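You operate a simulated robot arm through the tools that you are given. There is no shell and no other tool.

Carry out the task below with a simulated robot arm. There is one attempt and no reset: what you move stays moved.

## Task
Top up the coolant cart till the float stands between the marks.
Fine: stop the pump first, fill through the open filler cover, then shut valve and cover; spill nothing. Where these are worked on the way, their far stop is far enough and under half their travel is too little: filler cover.

Only the result counts: the job must be done as asked and must still hold three seconds after the hand-in. Knocking over, shifting, dropping, spilling or breaking anything else fails it. Lids that push on must go on centred and level and be pressed home; caps that screw on are set level and turned clockwise until they are tight.

## Robot
A 6-joint arm with a two-finger gripper, fixed in place. Base frame: the origin is at the foot of the arm, x ahead of it, y to its left, z up; the work surface is at about z = 0.645. Lengths are in m, angles in rad, forces in N, time in s.
Its first joint turns from -2.897 to 2.897 rad. Payload 2.45 kg.
The TCP is the grasp point between the finger pads, 0.02 m short of the fingertips. In the tool frame z runs along the fingers and y along their closing line. The gripper opens to 0.14 m. The gripper's body begins 0.168 m behind the TCP.
Orientation is that of the tool frame in the base frame, as a unit quaternion [x, y, z, w]. With the fingers straight down and closing along the base's y, the tool's x points along the base's -x, its y along +y and its z along -z.

## Interface
- The arm moves only by the tool nudge_tool. Its argument "motion" is a list that holds one entry, the list of rows, each a list of 7 numbers: the shift along the tool's x, y, z in m, then the turn, a rotation vector about the tool's x, y, z in rad, then the gripper command, from -1 (fully open) to 1 (shut), values between in proportion. In form: [[[dx, dy, dz, ax, ay, az, hand], ...]]. A call has 1 to 20 rows; each row is the pose to reach, as a shift and turn from the pose commanded when the call began, along the tool's axes at that moment. Rows are played at 5 a second. More than 0.05 m and 0.15 rad between two rows, or a gripper value outside its range, and nothing of the call is played. Where a pose cannot be reached the arm comes as near as it can. A force on the tool above 40 N (or 10 N above the force at the start of the call, whichever is more), or a blocked arm, ends the call early, and 0.2 s more pass. The fingers move at their own pace (about 0.045 m/s each) and stop on an object; they squeeze with about 29 N. The grip force told is the motor's: it shows also when the fingers shut on nothing. Time passes only in rows, and 0.2 s behind the last, so rows that repeat a pose let the fingers close. The reply holds the time, the measured pose of the TCP, the force on the tool along the base axes, the opening and the grip force, in the units named above and with some noise, with the torque about the TCP (base axes, N m) and any sound that the robot's microphone picked up.
- Cameras (640 x 400 px; columns grow to the right, rows downward): "scene" is fixed at [0.0494, 0.5016, 1.2631]; the picture's right is [-0.44, -0.90, 0.00], its down [-0.52, 0.26, -0.81] and it looks along [0.73, -0.36, -0.58] (base axes); focal length 241 px, centre (320, 200). "wrist" rides on the gripper at [0.078, 0.011, -0.209] in the tool frame; the picture's right is [-0.14, 0.99, 0.00], its down [-0.92, -0.13, -0.37] and it looks along [-0.37, -0.05, 0.93] (tool axes); focal length 280 px, centre (320, 200). There is no depth. A picture from a camera that has moved, and an enlarged one, comes with that camera's place and axes in the base frame and with its lens.
- capture(camera): a new picture of that camera. The clock stands still meanwhile.
- enlarge(camera, box): a new picture of the part [left, top, right, bottom] of that camera's present view, enlarged. The clock stands still meanwhile.
- job_done(): hands the job in; it is judged then, once.

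Places have to be worked out from the pictures, the camera data and where the tool is seen. Open the gripper and draw the arm clear of the work before you hand the job in, unless the task says otherwise.

The tools are called after "Request:" as name(argument=value, ...) on one line, values as JSON. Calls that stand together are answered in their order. nudge_tool: Moves the arm, as the interface text tells. Its arguments: {"type":"object","properties":{"motion":{"type":"array","items":{"type":"array","items":{"type":"array","items":{"type":"number"}}}}},"required":["motion"]} The other tools are called the same way: capture (camera) takes a picture; enlarge (camera, box) takes an enlarged picture of a part of a camera's view; job_done () hands the job in.

At the start:

```text
t: 0.0
tool_pos: [0.5217, 0.3516, 1.0681]
tool_rot: [0.0, 1.0, 0.0, 0.0]
contact_force: [-0.2, -1.0, 0.8]
ft_torque: [0.03, -0.01, -0.01]
opening: 0.1399
finger_force: 0.1
```

scene: 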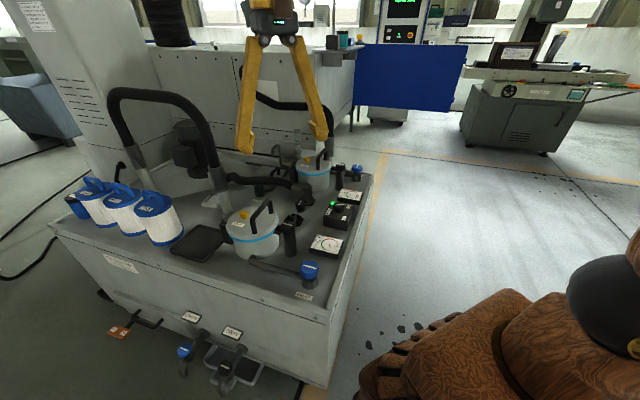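
wrist: 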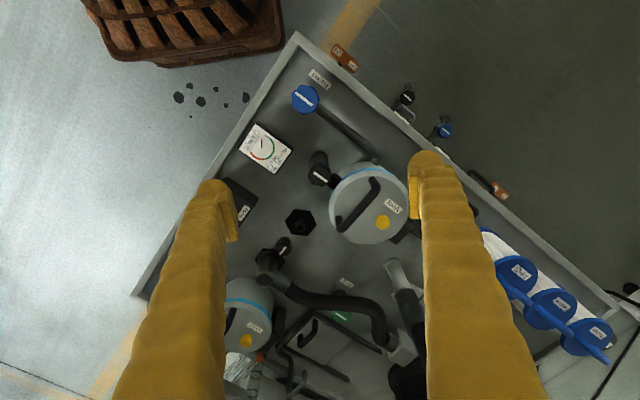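

The first pictures show a cart with two canisters, gauges, valves and blue filters. I look closer at the parts before moving anything.

Request:
enlarge(camera="scene", box=[200, 140, 400, 300])

Request:
enlarge(camera="scene", box=[60, 120, 220, 280])

Request:
enlarge(camera="scene", box=[80, 270, 340, 400])

Request:
enlarge(camera="wrist", box=[220, 40, 440, 240])

Request:
enlarge(camera="wrist", box=[200, 220, 440, 400])

```text
2.50 times, centred on (300, 220) of scene
camera zoom: at [0.0494, 0.5016, 1.2631], right [-0.44, -0.9, 0.0], down [-0.52, 0.26, -0.81], along [0.73, -0.36, -0.58], focal length 603 px, centre (370, 150)
```

zoom: 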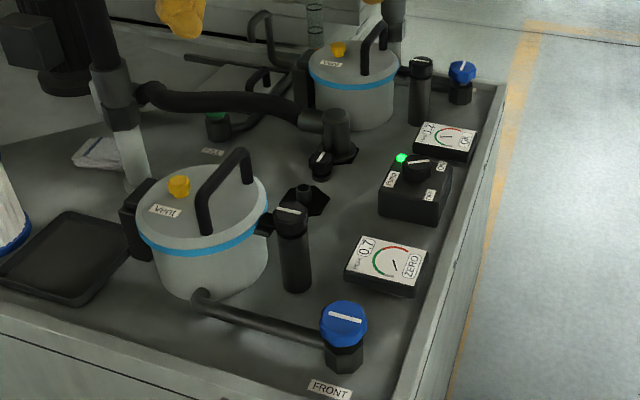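

```text
2.50 times, centred on (140, 200) of scene
camera zoom: at [0.0494, 0.5016, 1.2631], right [-0.44, -0.9, 0.0], down [-0.52, 0.26, -0.81], along [0.73, -0.36, -0.58], focal length 603 px, centre (770, 200)
```

zoom: 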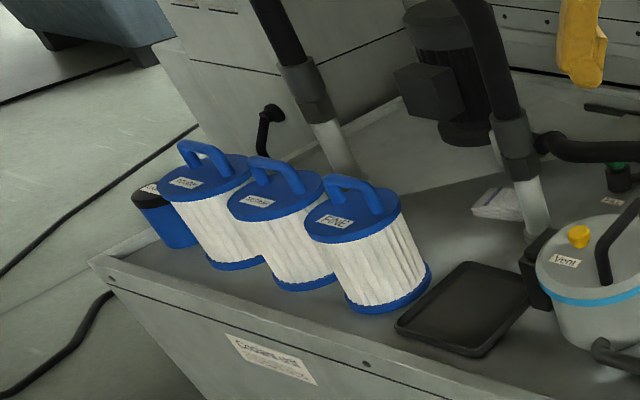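

```text
2.46 times, centred on (210, 335) of scene
camera zoom: at [0.0494, 0.5016, 1.2631], right [-0.44, -0.9, 0.0], down [-0.52, 0.26, -0.81], along [0.73, -0.36, -0.58], focal length 594 px, centre (591, -132)
```

zoom: 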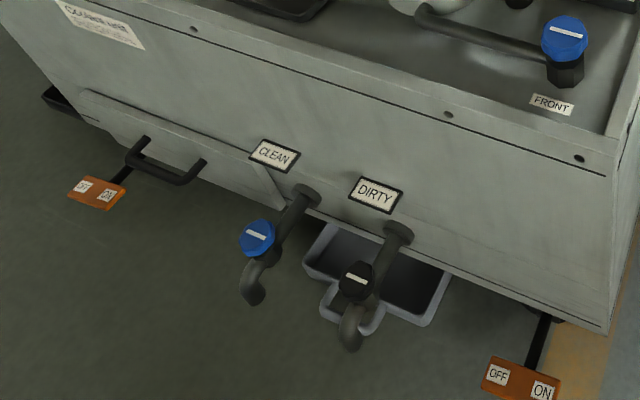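

```text
2.00 times, centred on (330, 140) of wrist
camera zoom: at [0.4448, 0.3628, 1.2766], right [0.14, 0.99, 0.0], down [0.92, -0.13, 0.37], along [0.37, -0.05, -0.93], focal length 561 px, centre (300, 320)
```

zoom: 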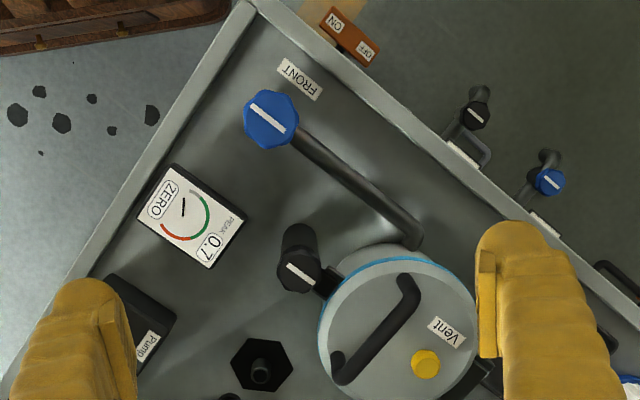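

```text
2.22 times, centred on (320, 310) of wrist
camera zoom: at [0.4448, 0.3628, 1.2766], right [0.14, 0.99, 0.0], down [0.92, -0.13, 0.37], along [0.37, -0.05, -0.93], focal length 623 px, centre (320, -44)
```

zoom: 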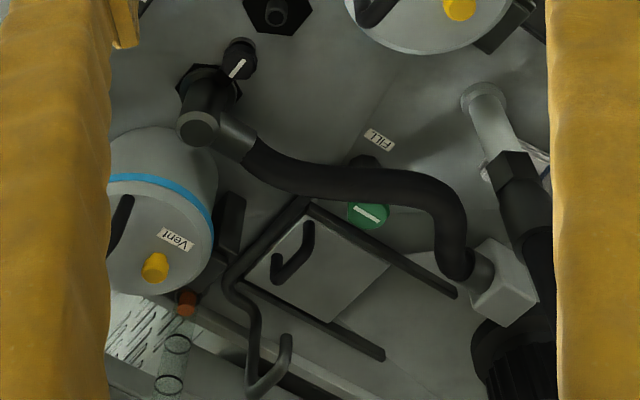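

The green FILL knob and the sliding plate behind it seem to lie around x≈1.0–1.1. The rays are too shallow to place them well, so I raise the hand a little, move it forward, and look again.

Request:
nudge_tool(motion=[[[0, 0, -0.04, 0, 0, 0, -1], [-0.03, -0.03, -0.06, 0, 0, 0, -1], [-0.06, -0.06, -0.06, 0, 0, 0, -1], [-0.1, -0.08, -0.06, 0, 0, 0, -1], [-0.14, -0.1, -0.06, 0, 0, 0, -1], [-0.16, -0.1, -0.06, 0, 0, 0, -1]]])

Request:
capture(camera="wrist")

Request:
capture(camera="scene")

```text
t: 1.4
tool_pos: [0.6824, 0.251, 1.1298]
tool_rot: [0.001, 1.0, -0.001, 0.001]
contact_force: [0.3, 0.1, 0.8]
ft_torque: [-0.02, 0.02, 0.01]
opening: 0.1401
finger_force: 0.2
```

```text
taken
camera wrist: at [0.6051, 0.2626, 1.3383], right [0.14, 0.99, 0.0], down [0.92, -0.13, 0.37], along [0.37, -0.05, -0.93], focal length 280 px, centre (320, 200)
```

wrist: 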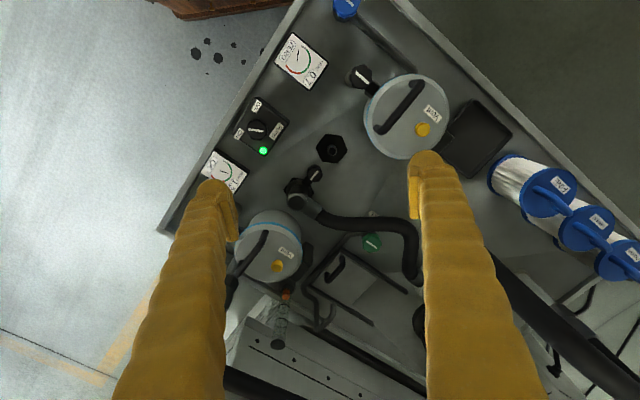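

```text
taken
```

scene: 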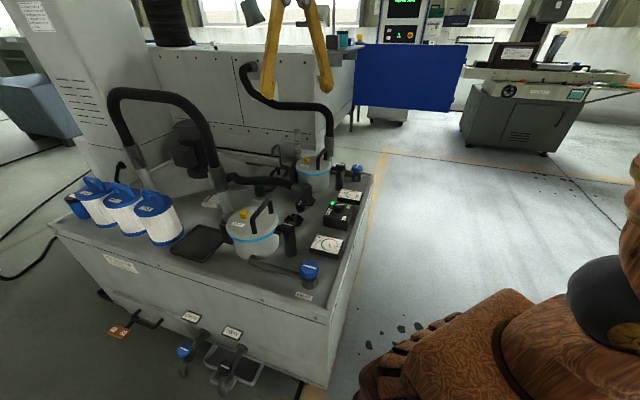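

Request:
enlarge(camera="wrist", box=[220, 180, 430, 390])

Request:
enlarge(camera="scene", box=[220, 100, 380, 240])

Request:
enlarge(camera="wrist", box=[200, 30, 350, 200])

```text
1.90 times, centred on (325, 285) of wrist
camera zoom: at [0.6051, 0.2626, 1.3383], right [0.14, 0.99, 0.0], down [0.92, -0.13, 0.37], along [0.37, -0.05, -0.93], focal length 534 px, centre (310, 38)
```

zoom: 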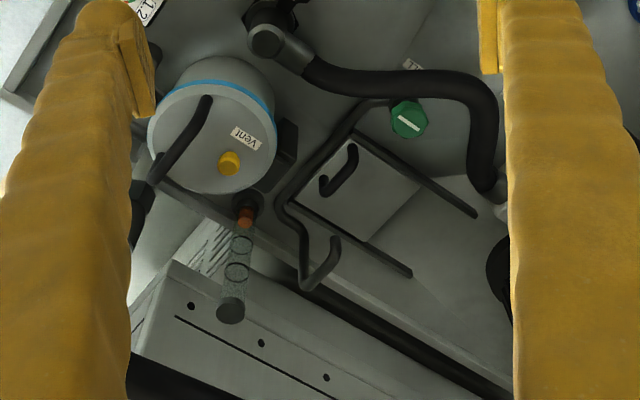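

```text
2.86 times, centred on (300, 170) of scene
camera zoom: at [0.0494, 0.5016, 1.2631], right [-0.44, -0.9, 0.0], down [-0.52, 0.26, -0.81], along [0.73, -0.36, -0.58], focal length 690 px, centre (377, 286)
```

zoom: 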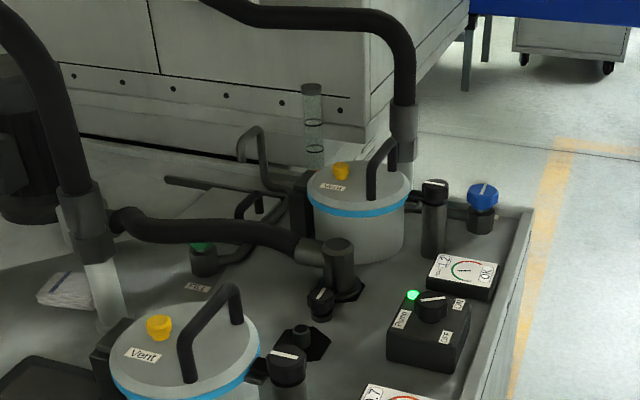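

```text
2.35 times, centred on (275, 115) of wrist
camera zoom: at [0.6051, 0.2626, 1.3383], right [0.14, 0.99, 0.0], down [0.92, -0.13, 0.37], along [0.37, -0.05, -0.93], focal length 660 px, centre (426, 400)
```

zoom: 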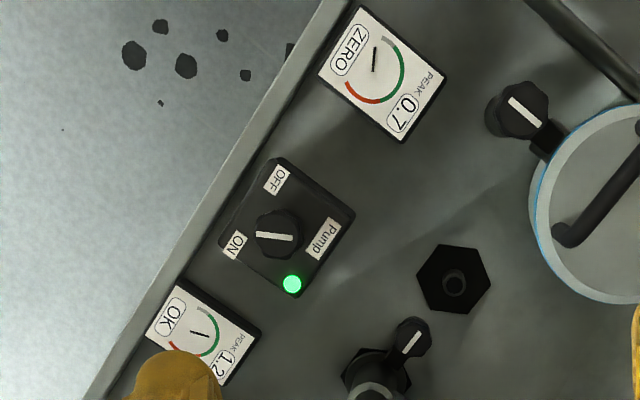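

The pump switch shows ON with its green lamp lit, and its knob top is near (0.670, 0.116, 0.717). The FILL valve, sliding cover, spout and sight tube sit at the back of the cart. I go to above the pump knob first and look.

Request:
nudge_tool(motion=[[[0.012, -0.045, 0.0, 0, 0, 0, -1], [0.012, -0.09, 0.0, 0, 0, 0, -0.5], [0.012, -0.135, 0.02, 0, 0, 0, 0], [0.012, -0.135, 0.07, 0, 0, 0, 0], [0.012, -0.135, 0.12, 0, 0, 0, 0], [0.012, -0.135, 0.17, 0, 0, 0, 0], [0.012, -0.135, 0.22, 0, 0, 0, 0], [0.012, -0.135, 0.26, 0, 0, 0, 0], [0.012, -0.135, 0.26, 0, 0, 0, 0]]])

Request:
capture(camera="wrist")

Request:
enlarge(camera="scene", box=[270, 120, 400, 240])

```text
t: 3.4
tool_pos: [0.6704, 0.1163, 0.87]
tool_rot: [0.0, 1.0, 0.0, -0.001]
contact_force: [-0.1, 0.2, -0.4]
ft_torque: [0.01, -0.03, -0.01]
opening: 0.0699
finger_force: 0.2
```

```text
taken
camera wrist: at [0.5936, 0.1278, 1.0781], right [0.14, 0.99, 0.0], down [0.92, -0.13, 0.37], along [0.37, -0.05, -0.93], focal length 280 px, centre (320, 200)
```

wrist: 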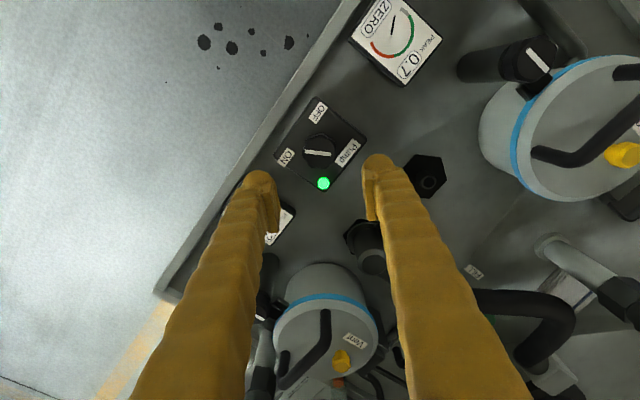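

```text
3.33 times, centred on (335, 180) of scene
camera zoom: at [0.0494, 0.5016, 1.2631], right [-0.44, -0.9, 0.0], down [-0.52, 0.26, -0.81], along [0.73, -0.36, -0.58], focal length 805 px, centre (270, 267)
```

zoom: 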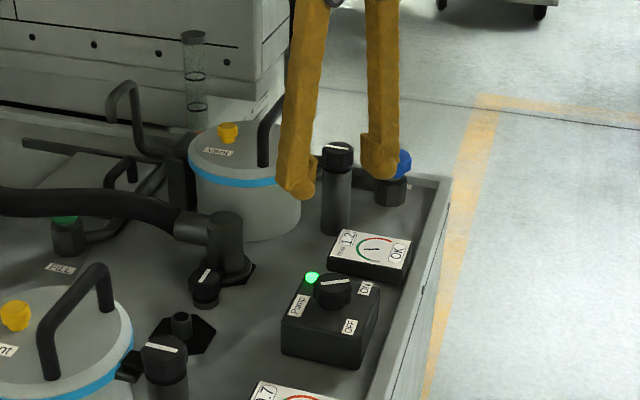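

The knob is directly under the tool line. I look closely at its pointer and labels.

Request:
enlarge(camera="wrist", box=[260, 85, 380, 205])

Request:
enlarge(camera="scene", box=[310, 180, 370, 230])

```text
3.33 times, centred on (320, 145) of wrist
camera zoom: at [0.5936, 0.1278, 1.0781], right [0.14, 0.99, 0.0], down [0.92, -0.13, 0.37], along [0.37, -0.05, -0.93], focal length 935 px, centre (320, 383)
```

zoom: 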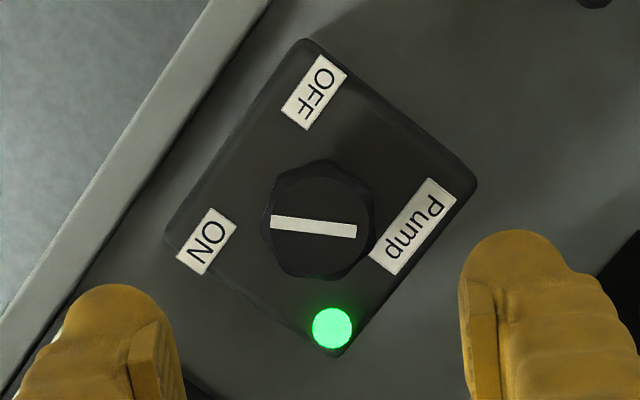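

```text
8.00 times, centred on (340, 205) of scene
camera zoom: at [0.0494, 0.5016, 1.2631], right [-0.44, -0.9, 0.0], down [-0.52, 0.26, -0.81], along [0.73, -0.36, -0.58], focal length 1931 px, centre (160, 160)
```

zoom: 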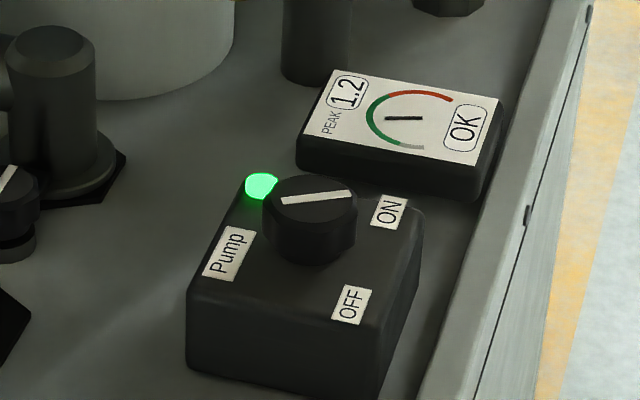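

The knob is an octagon about 43 mm across with its pointer toward ON; OFF lies clockwise from above. I turn the hand 0.2 rad to line up with the flats, descend around the knob and close.

Request:
nudge_tool(motion=[[[0.001, 0, 0.04, 0, 0, 0.1, 0], [0.001, 0, 0.08, 0, 0, 0.2, 0], [0.001, 0, 0.12, 0, 0, 0.22, 0], [0.001, 0, 0.14, 0, 0, 0.22, 0], [0.001, 0, 0.151, 0, 0, 0.22, 0], [0.001, 0, 0.151, 0, 0, 0.22, 0.5], [0.001, 0, 0.151, 0, 0, 0.22, 0.8], [0.001, 0, 0.151, 0, 0, 0.22, 0.8]]])

Request:
enlarge(camera="scene", box=[290, 150, 390, 230])

Request:
capture(camera="wrist")

```text
t: 5.2
tool_pos: [0.6703, 0.1152, 0.7184]
tool_rot: [0.11, 0.994, 0.0, 0.0]
contact_force: [0.3, -13.3, -1.7]
ft_torque: [-0.12, -0.03, 0.01]
opening: 0.043
finger_force: 32.7
```

```text
5.00 times, centred on (340, 190) of scene
camera zoom: at [0.0494, 0.5016, 1.2631], right [-0.44, -0.9, 0.0], down [-0.52, 0.26, -0.81], along [0.73, -0.36, -0.58], focal length 1207 px, centre (220, 250)
```

zoom: 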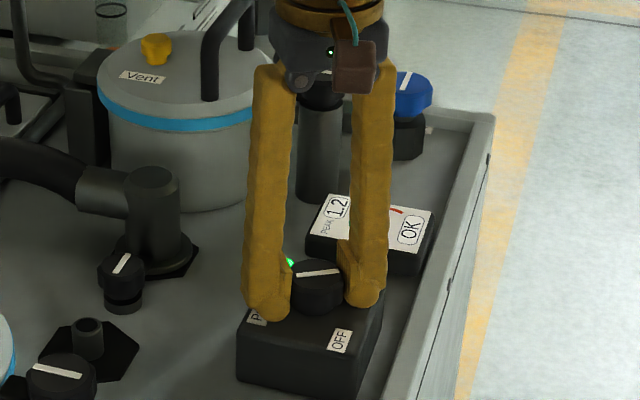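

```text
taken
camera wrist: at [0.5967, 0.1446, 0.9258], right [0.35, 0.94, 0.0], down [0.87, -0.33, 0.37], along [0.35, -0.13, -0.93], focal length 280 px, centre (320, 200)
```

wrist: 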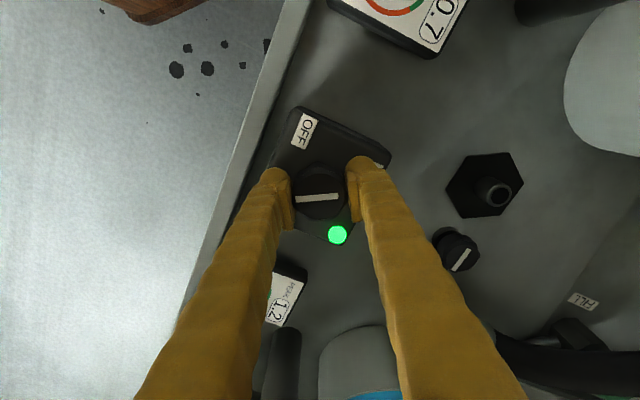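

The grip is on the knob (0.043 opening) with a small side force, so I ease 1 mm sideways and turn clockwise toward OFF.

Request:
nudge_tool(motion=[[[0, -0.001, 0, 0, 0, 0.0, 0.8], [0, -0.001, 0, 0, 0, 0.12, 0.8], [0, -0.001, 0, 0, 0, 0.24, 0.8], [0, -0.001, 0, 0, 0, 0.36, 0.8], [0, -0.001, 0, 0, 0, 0.48, 0.8], [0, -0.001, 0, 0, 0, 0.6, 0.8], [0, -0.001, 0, 0, 0, 0.72, 0.8], [0, -0.001, 0, 0, 0, 0.84, 0.8]]])

Request:
enlarge(camera="scene", box=[290, 150, 390, 230])

Request:
capture(camera="wrist")

```text
t: 7.0
tool_pos: [0.6672, 0.1154, 0.7172]
tool_rot: [0.506, 0.862, 0.0, 0.001]
contact_force: [-8.9, 5.3, 20.0]
ft_torque: [0.04, 0.13, -0.01]
opening: 0.0427
finger_force: 44.6
```

```text
5.00 times, centred on (340, 190) of scene
camera zoom: at [0.0494, 0.5016, 1.2631], right [-0.44, -0.9, 0.0], down [-0.52, 0.26, -0.81], along [0.73, -0.36, -0.58], focal length 1207 px, centre (220, 250)
```

zoom: 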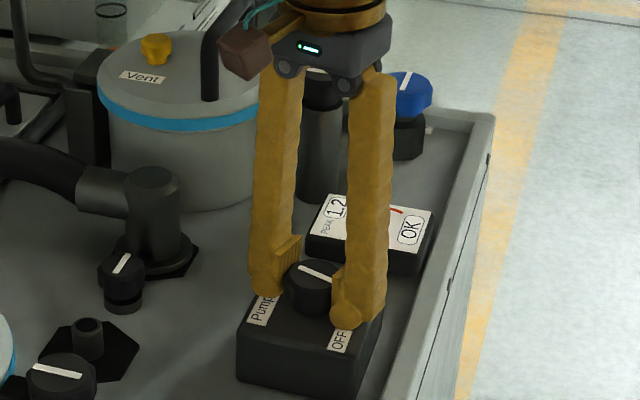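

```text
taken
camera wrist: at [0.6413, 0.1894, 0.9258], right [0.93, 0.36, 0.0], down [0.34, -0.87, 0.37], along [0.13, -0.34, -0.93], focal length 280 px, centre (320, 200)
```

wrist: 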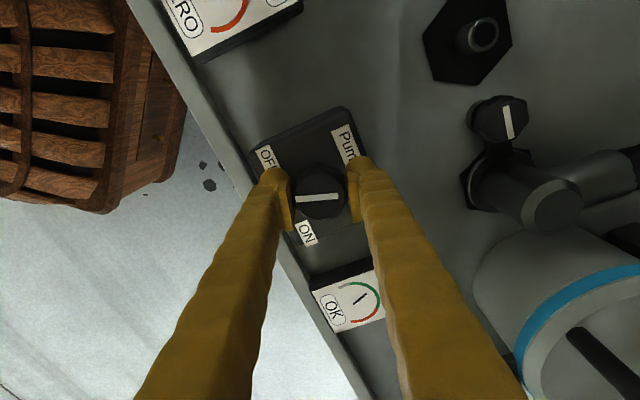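

The lamp has gone out after about 48° and the pointer moves toward OFF. I continue the turn to its stop, easing upward 1.5 mm because of the upward force.

Request:
nudge_tool(motion=[[[0.001, 0, -0.0015, 0, 0, 0.08, 0.8], [0.001, 0, -0.0015, 0, 0, 0.16, 0.8], [0.001, 0, -0.0015, 0, 0, 0.24, 0.8], [0.001, 0, -0.0015, 0, 0, 0.32, 0.8], [0.001, 0, -0.0015, 0, 0, 0.4, 0.8]]])

Request:
enlarge(camera="scene", box=[290, 150, 390, 230])

Request:
enlarge(camera="wrist", box=[220, 100, 420, 260])

```text
t: 8.2
tool_pos: [0.6685, 0.1156, 0.7182]
tool_rot: [0.668, 0.744, 0.0, -0.001]
contact_force: [-15.1, -6.3, 1.9]
ft_torque: [-0.06, 0.14, 0.59]
opening: 0.0425
finger_force: 45.0
```

```text
5.00 times, centred on (340, 190) of scene
camera zoom: at [0.0494, 0.5016, 1.2631], right [-0.44, -0.9, 0.0], down [-0.52, 0.26, -0.81], along [0.73, -0.36, -0.58], focal length 1207 px, centre (220, 250)
```

zoom: 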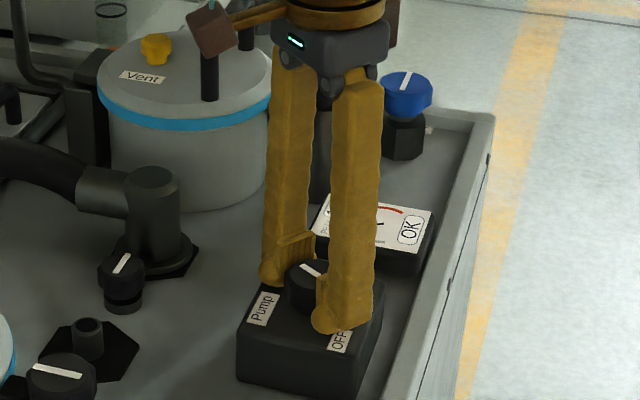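

```text
2.50 times, centred on (320, 180) of wrist
camera zoom: at [0.6716, 0.1957, 0.9275], right [1.0, -0.03, 0.0], down [-0.03, -0.93, 0.37], along [-0.01, -0.37, -0.93], focal length 701 px, centre (320, 250)
```

zoom: 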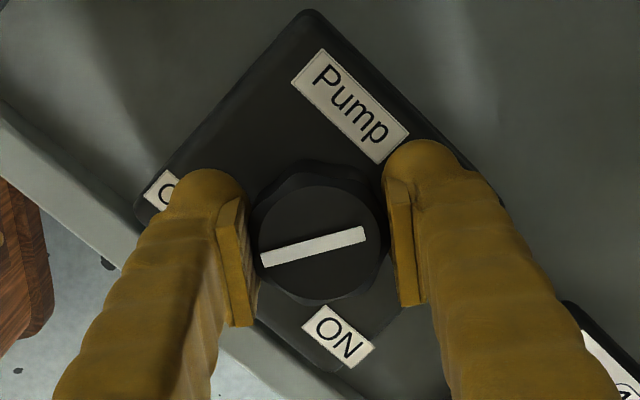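

The knob has stopped about 70° round, the pointer is at OFF and the lamp is out. I release, rise straight up and check.

Request:
nudge_tool(motion=[[[0, 0, 0, 0, 0, -0.1, 0.4], [0, 0, 0, 0, 0, -0.1, 0], [0, 0, 0, 0, 0, -0.1, 0], [0, 0, -0.04, 0, 0, -0.1, 0], [0, 0, -0.09, 0, 0, -0.1, 0], [0, 0, -0.14, 0, 0, -0.1, 0], [0, 0, -0.19, 0, 0, -0.1, 0], [0, 0, -0.24, 0, 0, -0.1, 0], [0, 0, -0.29, 0, 0, -0.1, 0], [0, 0, -0.34, 0, 0, -0.1, 0]]])

Request:
capture(camera="wrist")

Request:
enlarge(camera="scene", box=[210, 90, 380, 240])

```text
t: 10.4
tool_pos: [0.6693, 0.1183, 1.0582]
tool_rot: [0.629, 0.777, 0.001, -0.001]
contact_force: [-0.6, 0.3, 0.8]
ft_torque: [0.01, 0.0, 0.03]
opening: 0.0698
finger_force: 0.1
```

```text
taken
camera wrist: at [0.664, 0.1973, 1.267], right [1.0, 0.07, 0.0], down [0.07, -0.93, 0.37], along [0.03, -0.37, -0.93], focal length 280 px, centre (320, 200)
```

wrist: 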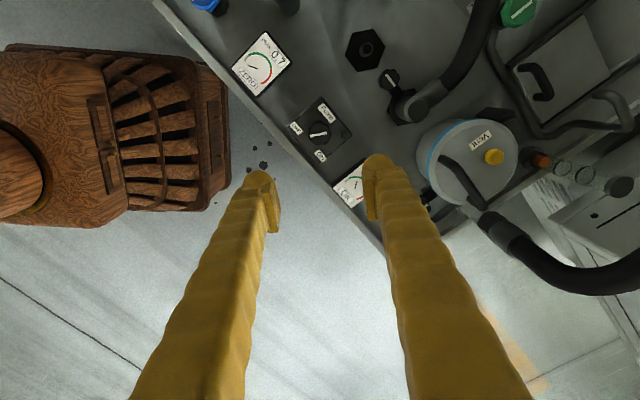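

```text
2.67 times, centred on (295, 165) of scene
camera zoom: at [0.0494, 0.5016, 1.2631], right [-0.44, -0.9, 0.0], down [-0.52, 0.26, -0.81], along [0.73, -0.36, -0.58], focal length 644 px, centre (387, 293)
```

zoom: 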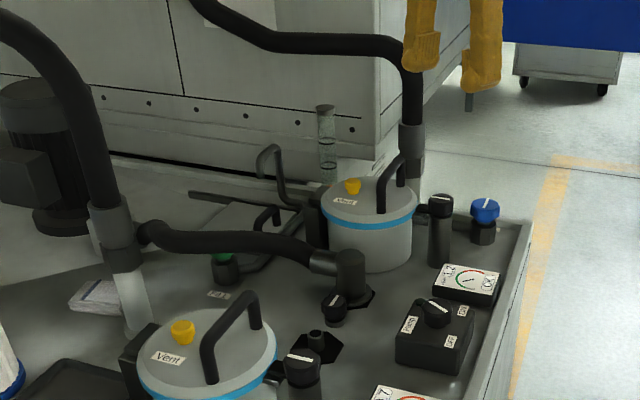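

The pump is off: lamp out, pointer at OFF. Now I swing the hand back and over to about (0.85, 0.25, 1.03) to look closely at the cover, spout, sight tube and FILL valve.

Request:
nudge_tool(motion=[[[0.009, 0.02, 0.003, 0, 0, -0.136, 0], [0.018, 0.04, 0.006, 0, 0, -0.272, 0], [0.027, 0.061, 0.009, 0, 0, -0.408, 0], [0.037, 0.081, 0.012, 0, 0, -0.544, 0], [0.046, 0.102, 0.015, 0, 0, -0.68, 0], [0.055, 0.122, 0.018, 0, 0, -0.816, 0], [0.064, 0.142, 0.021, 0, 0, -0.952, 0], [0.073, 0.163, 0.024, 0, 0, -1.088, 0], [0.082, 0.183, 0.027, 0, 0, -1.224, 0], [0.0915, 0.203, 0.03, 0, 0, -1.36, 0], [0.0915, 0.203, 0.03, 0, 0, -1.36, 0]]])

Request:
capture(camera="wrist")

Request:
enlarge(camera="wrist", box=[240, 100, 420, 260])

```text
t: 12.8
tool_pos: [0.8488, 0.2488, 1.0299]
tool_rot: [0.0, 1.0, 0.0, -0.001]
contact_force: [-0.2, 0.8, 0.2]
ft_torque: [0.04, 0.01, -0.01]
opening: 0.07
finger_force: 0.1
```

```text
taken
camera wrist: at [0.7713, 0.26, 1.2373], right [0.14, 0.99, 0.0], down [0.92, -0.13, 0.37], along [0.37, -0.05, -0.93], focal length 280 px, centre (320, 200)
```

wrist: 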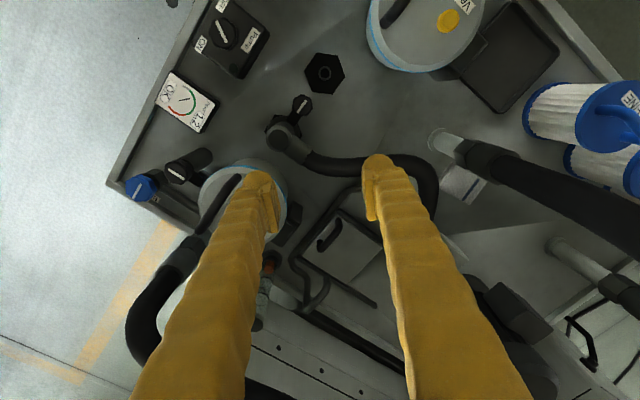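

```text
2.50 times, centred on (330, 180) of wrist
camera zoom: at [0.7713, 0.26, 1.2373], right [0.14, 0.99, 0.0], down [0.92, -0.13, 0.37], along [0.37, -0.05, -0.93], focal length 701 px, centre (295, 250)
```

zoom: 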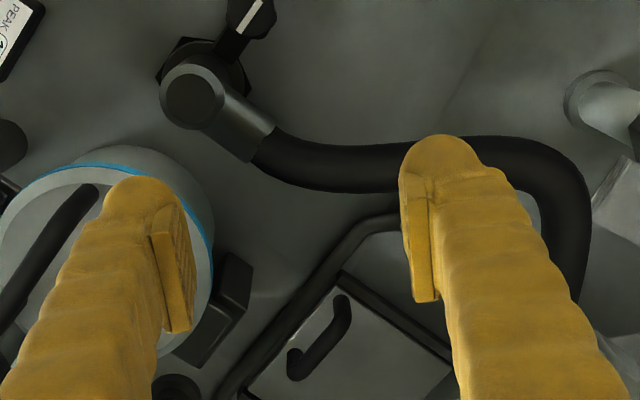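

The fingers cover the parts of interest, so I open the hand wide and move forward and left over them.

Request:
nudge_tool(motion=[[[-0.04, 0.01, 0, 0, 0, 0, -0.5], [-0.08, 0.02, 0, 0, 0, 0, -1], [-0.12, 0.03, 0, 0, 0, 0, -1], [-0.15, 0.03, 0, 0, 0, 0, -1], [-0.15, 0.03, 0, 0, 0, 0, -1]]])

Request:
capture(camera="wrist")

Request:
enlarge(camera="wrist", box=[220, 60, 420, 220])

Request:
enlarge(camera="wrist", box=[220, 140, 420, 340])

```text
t: 14.0
tool_pos: [0.9984, 0.2782, 1.0293]
tool_rot: [0.0, 1.0, 0.0, -0.001]
contact_force: [-0.3, 0.5, -0.7]
ft_torque: [0.01, 0.0, -0.01]
opening: 0.14
finger_force: 0.1
```

```text
taken
camera wrist: at [0.9209, 0.2897, 1.2383], right [0.14, 0.99, 0.0], down [0.92, -0.13, 0.37], along [0.37, -0.05, -0.93], focal length 280 px, centre (320, 200)
```

wrist: 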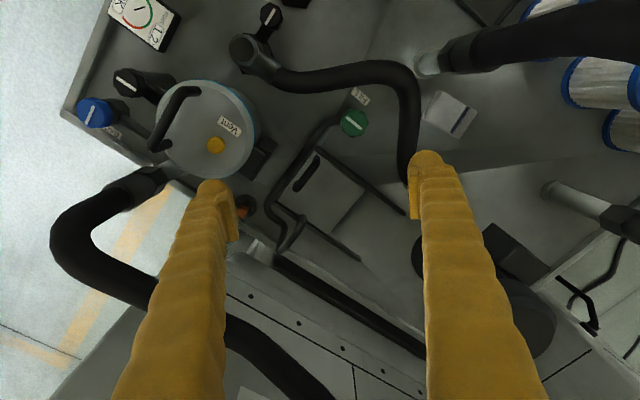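

```text
2.50 times, centred on (320, 140) of wrist
camera zoom: at [0.9209, 0.2897, 1.2383], right [0.14, 0.99, 0.0], down [0.92, -0.13, 0.37], along [0.37, -0.05, -0.93], focal length 701 px, centre (320, 350)
```

zoom: 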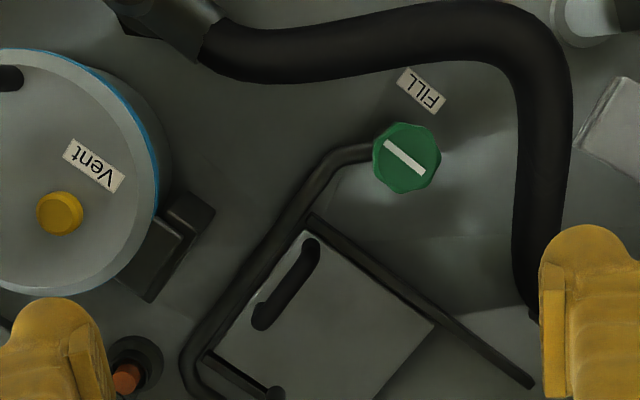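

```text
2.00 times, centred on (320, 240) of wrist
camera zoom: at [0.9209, 0.2897, 1.2383], right [0.14, 0.99, 0.0], down [0.92, -0.13, 0.37], along [0.37, -0.05, -0.93], focal length 561 px, centre (320, 120)
```

zoom: 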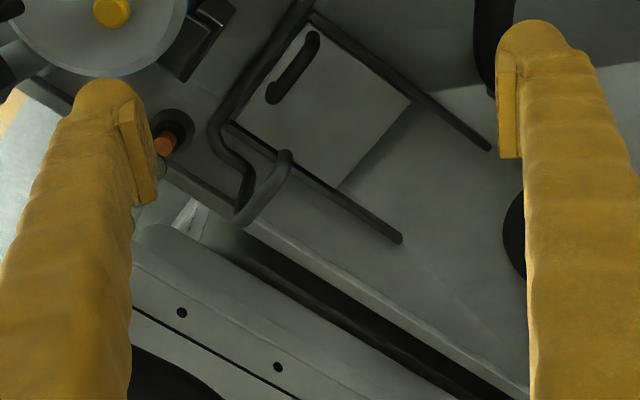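

I can see it well now. The green FILL knob is near (0.991, 0.345, 0.705), and the cover plate with its bar handle is near (1.08, 0.24). The plate has about 0.11 m of rail free toward +x+y, and the spout tip hangs over it. I zoom in with the scene camera to get heights.

Request:
enlarge(camera="scene", box=[245, 120, 315, 175])

Request:
enlarge(camera="scene", box=[250, 150, 310, 200])

Request:
enlarge(camera="wrist", box=[220, 120, 320, 220])

```text
7.27 times, centred on (280, 148) of scene
camera zoom: at [0.0494, 0.5016, 1.2631], right [-0.44, -0.9, 0.0], down [-0.52, 0.26, -0.81], along [0.73, -0.36, -0.58], focal length 1756 px, centre (611, 582)
```

zoom: 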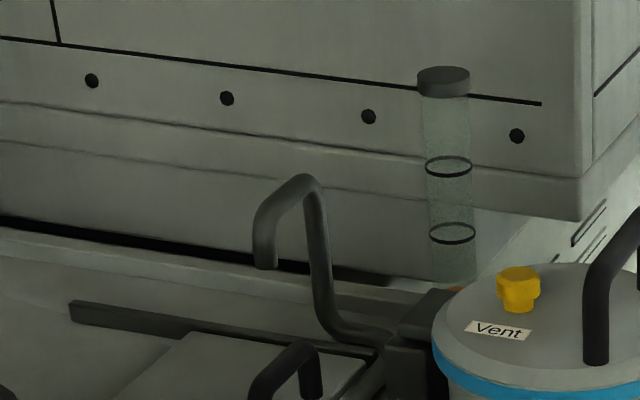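

```text
8.00 times, centred on (280, 175) of scene
camera zoom: at [0.0494, 0.5016, 1.2631], right [-0.44, -0.9, 0.0], down [-0.52, 0.26, -0.81], along [0.73, -0.36, -0.58], focal length 1931 px, centre (640, 400)
```

zoom: 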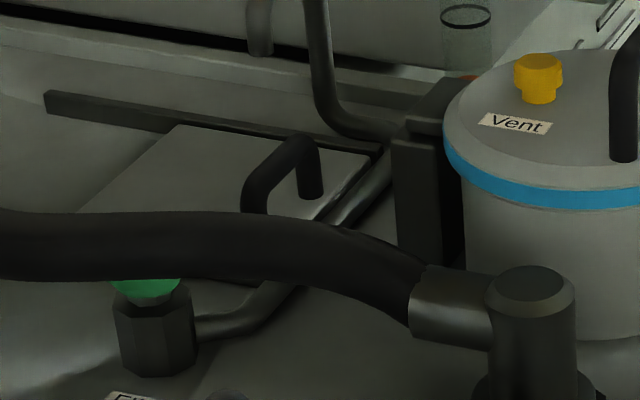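

```text
4.00 times, centred on (270, 170) of wrist
camera zoom: at [0.9209, 0.2897, 1.2383], right [0.14, 0.99, 0.0], down [0.92, -0.13, 0.37], along [0.37, -0.05, -0.93], focal length 1122 px, centre (520, 320)
```

zoom: 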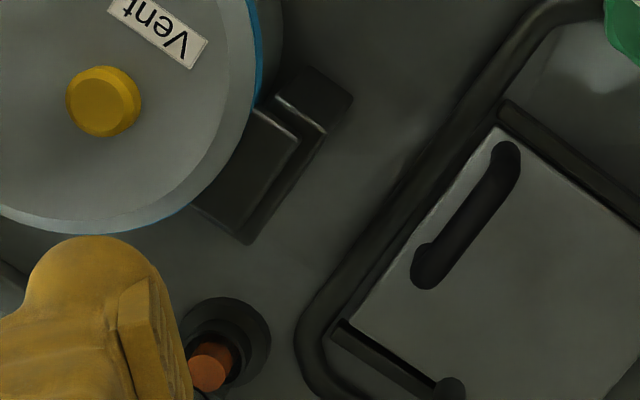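

The handle bar runs from about (1.045, 0.267) to (1.109, 0.213) with its top near z 0.70. The low fill pipe lies just beside the plate, with its top near 0.67. I yaw the hand by 0.26 rad and tilt it outward by 0.75 rad so the fingers can straddle the bar from above.

Request:
nudge_tool(motion=[[[0.0, 0, 0, 0, 0, 0.13, -0.5], [0.0, 0, 0, 0, 0, 0.26, 0], [0.0, 0, 0, 0, 0, 0.26, 0]]])

Request:
nudge_tool(motion=[[[0, 0, 0, 0, -0.12, 0, 0], [0, 0, 0, 0, -0.25, 0, 0], [0, 0, 0, 0, -0.38, 0, 0], [0, 0, 0, 0, -0.51, 0, 0], [0, 0, 0, 0, -0.63, 0, 0], [0, 0, 0, 0, -0.75, 0, 0], [0, 0, 0, 0, -0.75, 0, 0]]])

Request:
capture(camera="wrist")

Request:
capture(camera="scene")

```text
t: 14.8
tool_pos: [0.9981, 0.2779, 1.0293]
tool_rot: [0.13, 0.992, 0.001, 0.0]
contact_force: [-0.9, -0.1, -0.4]
ft_torque: [0.02, -0.01, -0.01]
opening: 0.0709
finger_force: 0.1
```

```text
t: 16.4
tool_pos: [0.9983, 0.2787, 1.0285]
tool_rot: [0.12, 0.923, -0.046, 0.364]
contact_force: [0.0, 0.6, 0.7]
ft_torque: [-0.03, 0.02, -0.04]
opening: 0.0697
finger_force: 0.1
```

```text
taken
camera wrist: at [0.808, 0.3406, 1.1278], right [0.35, 0.93, 0.09], down [0.37, -0.23, 0.9], along [0.86, -0.28, -0.43], focal length 280 px, centre (320, 200)
```

wrist: 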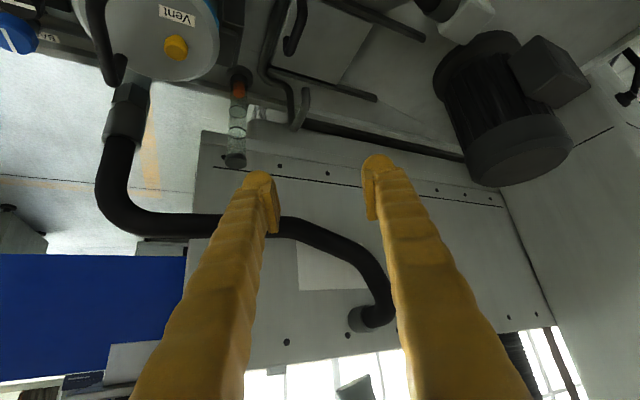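

```text
taken
```

scene: 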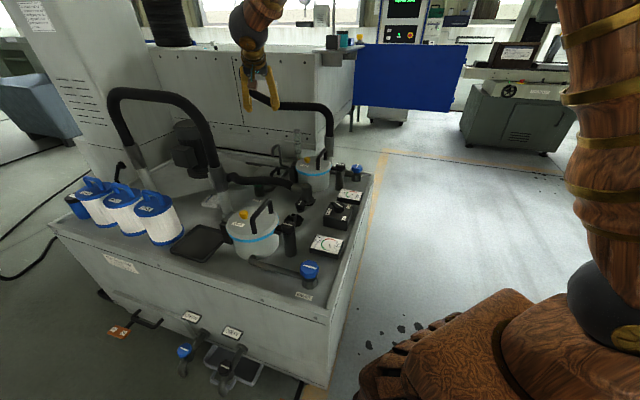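

The tilted pose was reached without trouble. I now lower in a straight line to about 0.1 m above the handle bar and look again.

Request:
nudge_tool(motion=[[[0.0167, -0.002, 0.0365, 0, 0, 0, 0], [0.0334, -0.004, 0.073, 0, 0, 0, 0], [0.05, -0.006, 0.1094, 0, 0, 0, 0], [0.067, -0.008, 0.146, 0, 0, 0, 0], [0.0836, -0.01, 0.182, 0, 0, 0, 0], [0.1003, -0.0118, 0.2188, 0, 0, 0, 0], [0.1003, -0.0118, 0.2188, 0, 0, 0, 0]]])

Request:
capture(camera="wrist")

Request:
enlarge(camera="scene", box=[220, 90, 340, 210])

```text
t: 18.0
tool_pos: [1.067, 0.2493, 0.801]
tool_rot: [0.121, 0.923, -0.048, 0.363]
contact_force: [0.6, 0.4, -0.4]
ft_torque: [0.01, -0.01, -0.02]
opening: 0.0703
finger_force: 0.0
```

```text
taken
camera wrist: at [0.878, 0.3109, 0.8996], right [0.35, 0.93, 0.09], down [0.38, -0.23, 0.9], along [0.86, -0.28, -0.43], focal length 280 px, centre (320, 200)
```

wrist: 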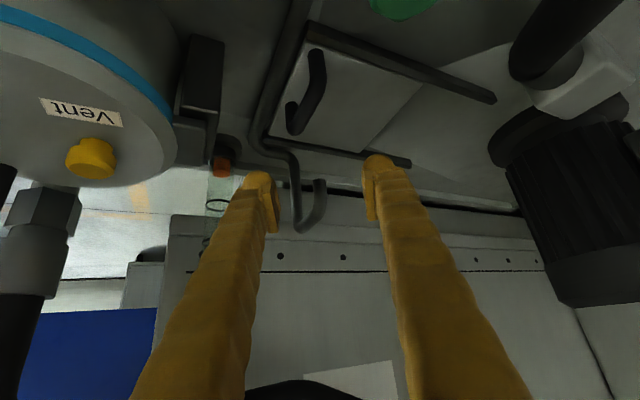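

```text
3.33 times, centred on (280, 150) of scene
camera zoom: at [0.0494, 0.5016, 1.2631], right [-0.44, -0.9, 0.0], down [-0.52, 0.26, -0.81], along [0.73, -0.36, -0.58], focal length 805 px, centre (453, 367)
```

zoom: 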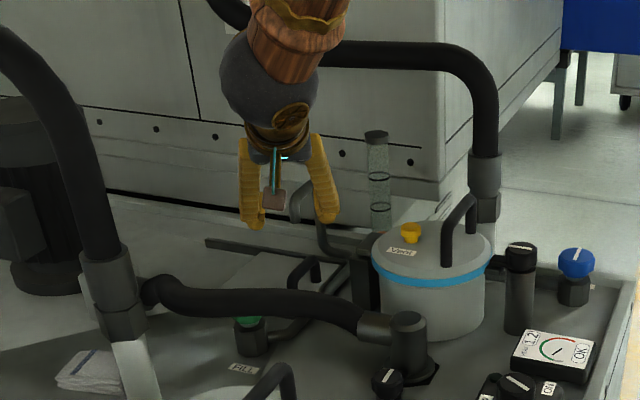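

The bar centre works out to (1.07, 0.243, 0.688), consistent with earlier views. I narrow the hand to about 0.058 m, descend to z≈0.72, and check the straddle.

Request:
nudge_tool(motion=[[[0.0136, 0, 0.0146, 0, 0, 0, 0.1], [0.0273, 0, 0.0293, 0, 0, 0, 0.17], [0.0409, 0, 0.0439, 0, 0, 0, 0.17], [0.0545, 0, 0.0585, 0, 0, 0, 0.17], [0.0552, 0, 0.0593, 0, 0, 0, 0.17]]])

Request:
capture(camera="wrist")

Request:
enlarge(camera="scene", box=[245, 110, 315, 180])

Request:
enlarge(camera="wrist", box=[230, 60, 430, 240])

```text
t: 19.2
tool_pos: [1.0674, 0.246, 0.72]
tool_rot: [0.121, 0.922, -0.048, 0.364]
contact_force: [-0.9, 0.0, -0.3]
ft_torque: [0.02, -0.01, 0.02]
opening: 0.0581
finger_force: 0.0
```

```text
taken
camera wrist: at [0.8783, 0.3089, 0.8189], right [0.35, 0.93, 0.09], down [0.38, -0.23, 0.9], along [0.86, -0.28, -0.43], focal length 280 px, centre (320, 200)
```

wrist: 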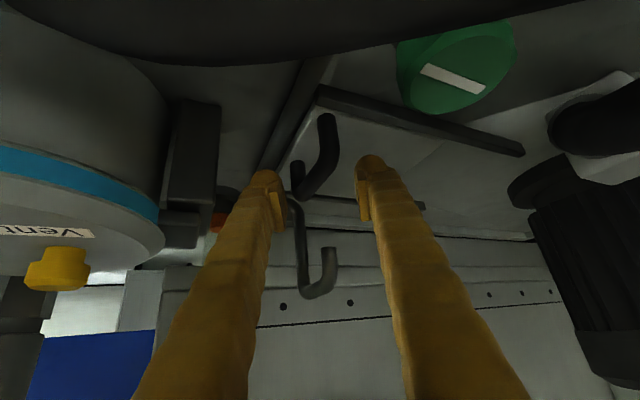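

```text
5.71 times, centred on (280, 145) of scene
camera zoom: at [0.0494, 0.5016, 1.2631], right [-0.44, -0.9, 0.0], down [-0.52, 0.26, -0.81], along [0.73, -0.36, -0.58], focal length 1379 px, centre (549, 514)
```

zoom: 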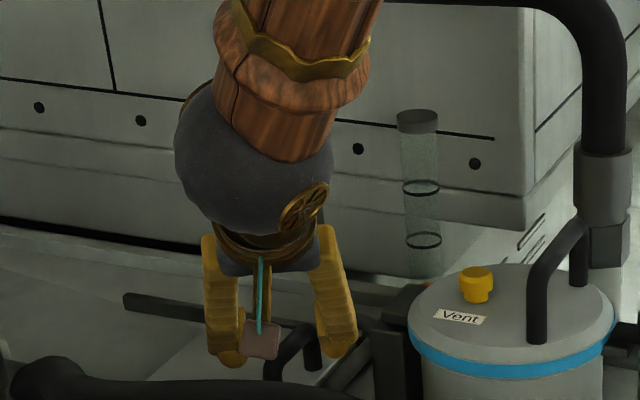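

```text
2.22 times, centred on (330, 150) of wrist
camera zoom: at [0.8783, 0.3089, 0.8189], right [0.35, 0.93, 0.09], down [0.38, -0.23, 0.9], along [0.86, -0.28, -0.43], focal length 623 px, centre (298, 311)
```

zoom: 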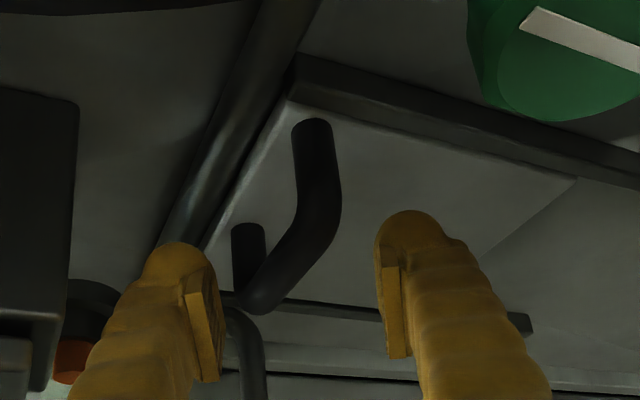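

The bar sits between the fingers, about 6 mm toward +e2 of the tool centre. I lower the last 17 mm slowly while watching the force.

Request:
nudge_tool(motion=[[[0.0034, 0.0012, 0.0046, 0, 0, 0, 0.17], [0.0068, 0.0025, 0.0093, 0, 0, 0, 0.17], [0.0101, 0.0037, 0.0139, 0, 0, 0, 0.17], [0.0101, 0.0037, 0.0139, 0, 0, 0, 0.17]]])

Request:
enlarge(camera="wrist", box=[230, 60, 430, 240])

Request:
enlarge(camera="scene", box=[255, 130, 315, 180])

```text
t: 20.2
tool_pos: [1.0709, 0.2506, 0.7026]
tool_rot: [0.121, 0.923, -0.048, 0.363]
contact_force: [0.3, 0.1, 0.6]
ft_torque: [-0.01, 0.02, -0.02]
opening: 0.058
finger_force: 0.0
```

```text
2.22 times, centred on (330, 150) of wrist
camera zoom: at [0.8824, 0.3125, 0.8023], right [0.35, 0.93, 0.09], down [0.38, -0.23, 0.9], along [0.86, -0.28, -0.43], focal length 623 px, centre (298, 311)
```

zoom: 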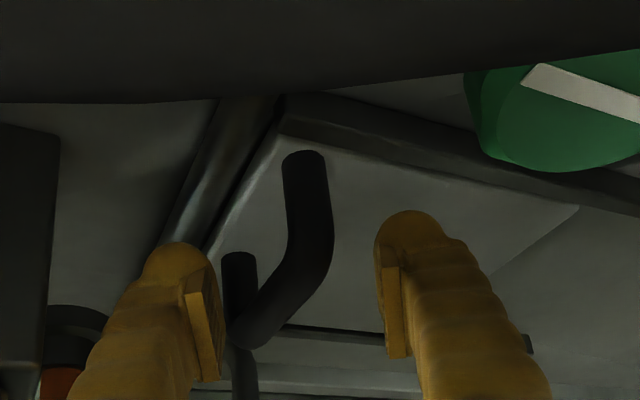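

```text
8.00 times, centred on (285, 155) of scene
camera zoom: at [0.0494, 0.5016, 1.2631], right [-0.44, -0.9, 0.0], down [-0.52, 0.26, -0.81], along [0.73, -0.36, -0.58], focal length 1931 px, centre (600, 560)
```

zoom: 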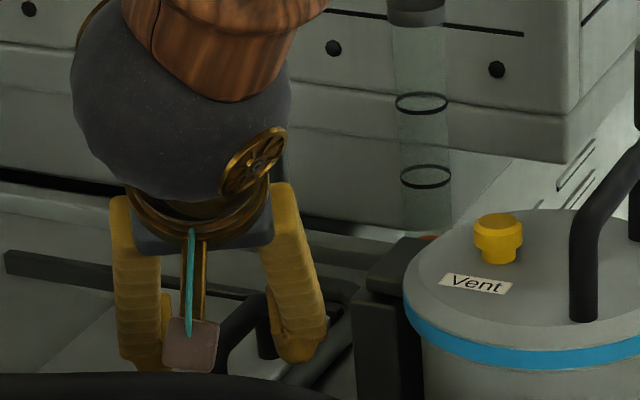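

No contact yet, and the fingers straddle the bar. I push along the rails (+e2) in small steps, half the way first.

Request:
nudge_tool(motion=[[[-0.0037, 0.0087, 0.0034, 0, 0, 0, 0.17], [-0.0073, 0.0173, 0.0068, 0, 0, 0, 0.17], [-0.011, 0.026, 0.0102, 0, 0, 0, 0.17], [-0.0146, 0.0346, 0.0136, 0, 0, 0, 0.17], [-0.0183, 0.0433, 0.017, 0, 0, 0, 0.17], [-0.022, 0.052, 0.0204, 0, 0, 0, 0.17]]])

Request:
capture(camera="wrist")

Request:
enlarge(camera="scene", box=[210, 110, 330, 210])

```text
t: 21.6
tool_pos: [1.1149, 0.2934, 0.7018]
tool_rot: [0.121, 0.922, -0.047, 0.364]
contact_force: [-1.0, -1.1, 0.8]
ft_torque: [-0.01, 0.0, -0.07]
opening: 0.0593
finger_force: 0.9
```

```text
taken
camera wrist: at [0.9249, 0.3556, 0.8012], right [0.35, 0.93, 0.09], down [0.37, -0.23, 0.9], along [0.86, -0.28, -0.43], focal length 280 px, centre (320, 200)
```

wrist: 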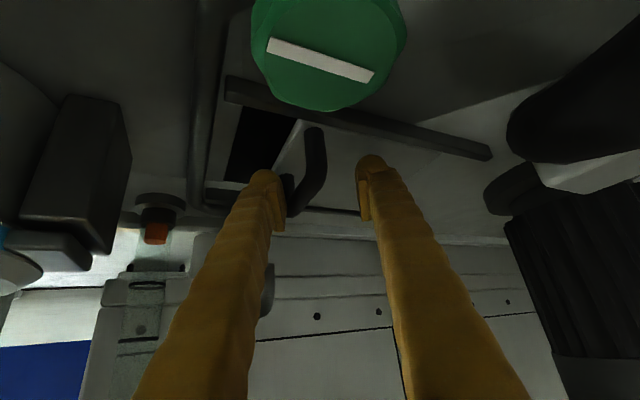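

```text
4.00 times, centred on (270, 160) of scene
camera zoom: at [0.0494, 0.5016, 1.2631], right [-0.44, -0.9, 0.0], down [-0.52, 0.26, -0.81], along [0.73, -0.36, -0.58], focal length 966 px, centre (520, 360)
```

zoom: 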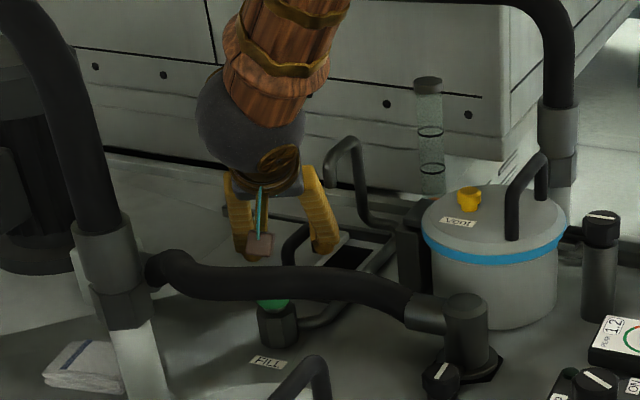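

The plate slides easily and the opening is showing. I keep pushing to the far stop, watching the force.

Request:
nudge_tool(motion=[[[-0.0037, 0.0087, 0.0034, 0, 0, 0, 0.17], [-0.0073, 0.0173, 0.0068, 0, 0, 0, 0.17], [-0.011, 0.026, 0.0102, 0, 0, 0, 0.17], [-0.0146, 0.0346, 0.0136, 0, 0, 0, 0.17], [-0.0183, 0.0433, 0.017, 0, 0, 0, 0.17]]])

Request:
capture(camera="wrist")

Request:
enlarge(camera="scene", box=[210, 110, 330, 210])

```text
t: 22.8
tool_pos: [1.1502, 0.3287, 0.7029]
tool_rot: [0.121, 0.922, -0.048, 0.364]
contact_force: [-10.3, -4.7, 5.0]
ft_torque: [-0.18, 0.02, -0.45]
opening: 0.0637
finger_force: 4.2
```

```text
taken
camera wrist: at [0.9603, 0.3908, 0.8016], right [0.35, 0.93, 0.09], down [0.38, -0.23, 0.9], along [0.86, -0.28, -0.43], focal length 280 px, centre (320, 200)
```

wrist: 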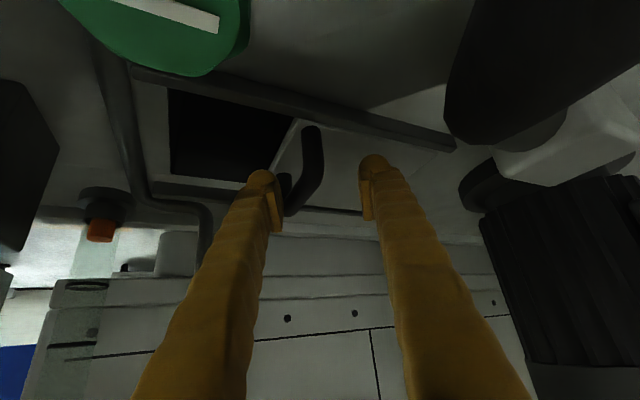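

```text
4.00 times, centred on (270, 160) of scene
camera zoom: at [0.0494, 0.5016, 1.2631], right [-0.44, -0.9, 0.0], down [-0.52, 0.26, -0.81], along [0.73, -0.36, -0.58], focal length 966 px, centre (520, 360)
```

zoom: 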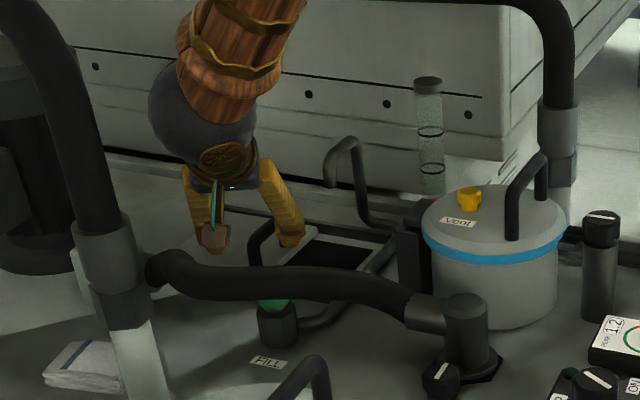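

Force is building at about 11 N and the finger is being pushed open, so this may be the stop. I push 12 mm further to confirm.

Request:
nudge_tool(motion=[[[-0.0022, 0.0052, 0.002, 0, 0, 0, 0.17], [-0.0044, 0.0104, 0.0041, 0, 0, 0, 0.17], [-0.0044, 0.0104, 0.0041, 0, 0, 0, 0.17]]])

Request:
enlarge(camera="wrist", box=[90, 60, 430, 280])

Request:
enlarge(camera="scene", box=[210, 110, 330, 210])

```text
t: 23.3
tool_pos: [1.1541, 0.3321, 0.7023]
tool_rot: [0.123, 0.923, -0.049, 0.362]
contact_force: [-24.8, -14.6, 13.9]
ft_torque: [-0.42, 0.22, -1.32]
opening: 0.0738
finger_force: 11.8
stopped in row 2: the force on the tool passed its limit at 44 N (the readings are from after the stop); the commanded pose is now the measured one
```

```text
1.82 times, centred on (260, 170) of wrist
camera zoom: at [0.9651, 0.3951, 0.8014], right [0.36, 0.93, 0.09], down [0.37, -0.23, 0.9], along [0.85, -0.29, -0.43], focal length 510 px, centre (429, 254)
```

zoom: 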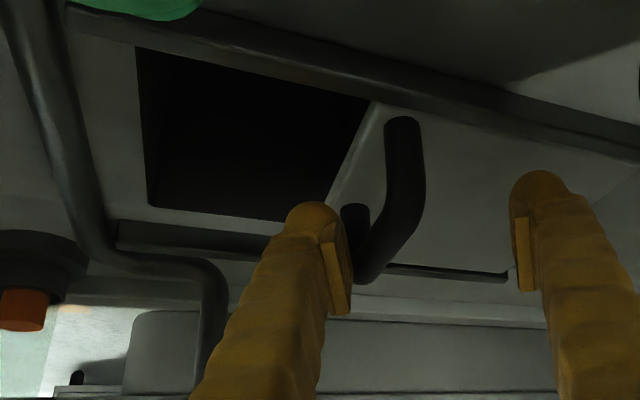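

```text
4.00 times, centred on (270, 160) of scene
camera zoom: at [0.0494, 0.5016, 1.2631], right [-0.44, -0.9, 0.0], down [-0.52, 0.26, -0.81], along [0.73, -0.36, -0.58], focal length 966 px, centre (520, 360)
```

zoom: 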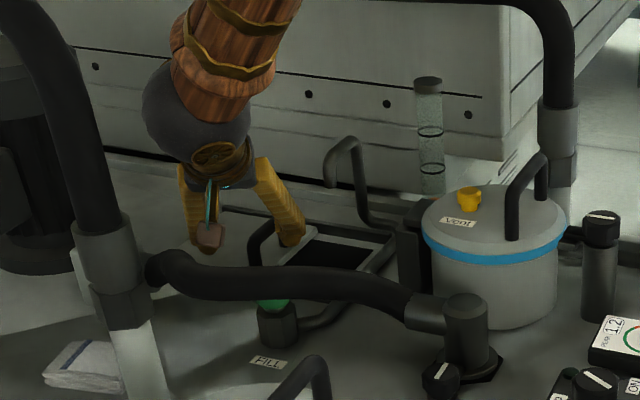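

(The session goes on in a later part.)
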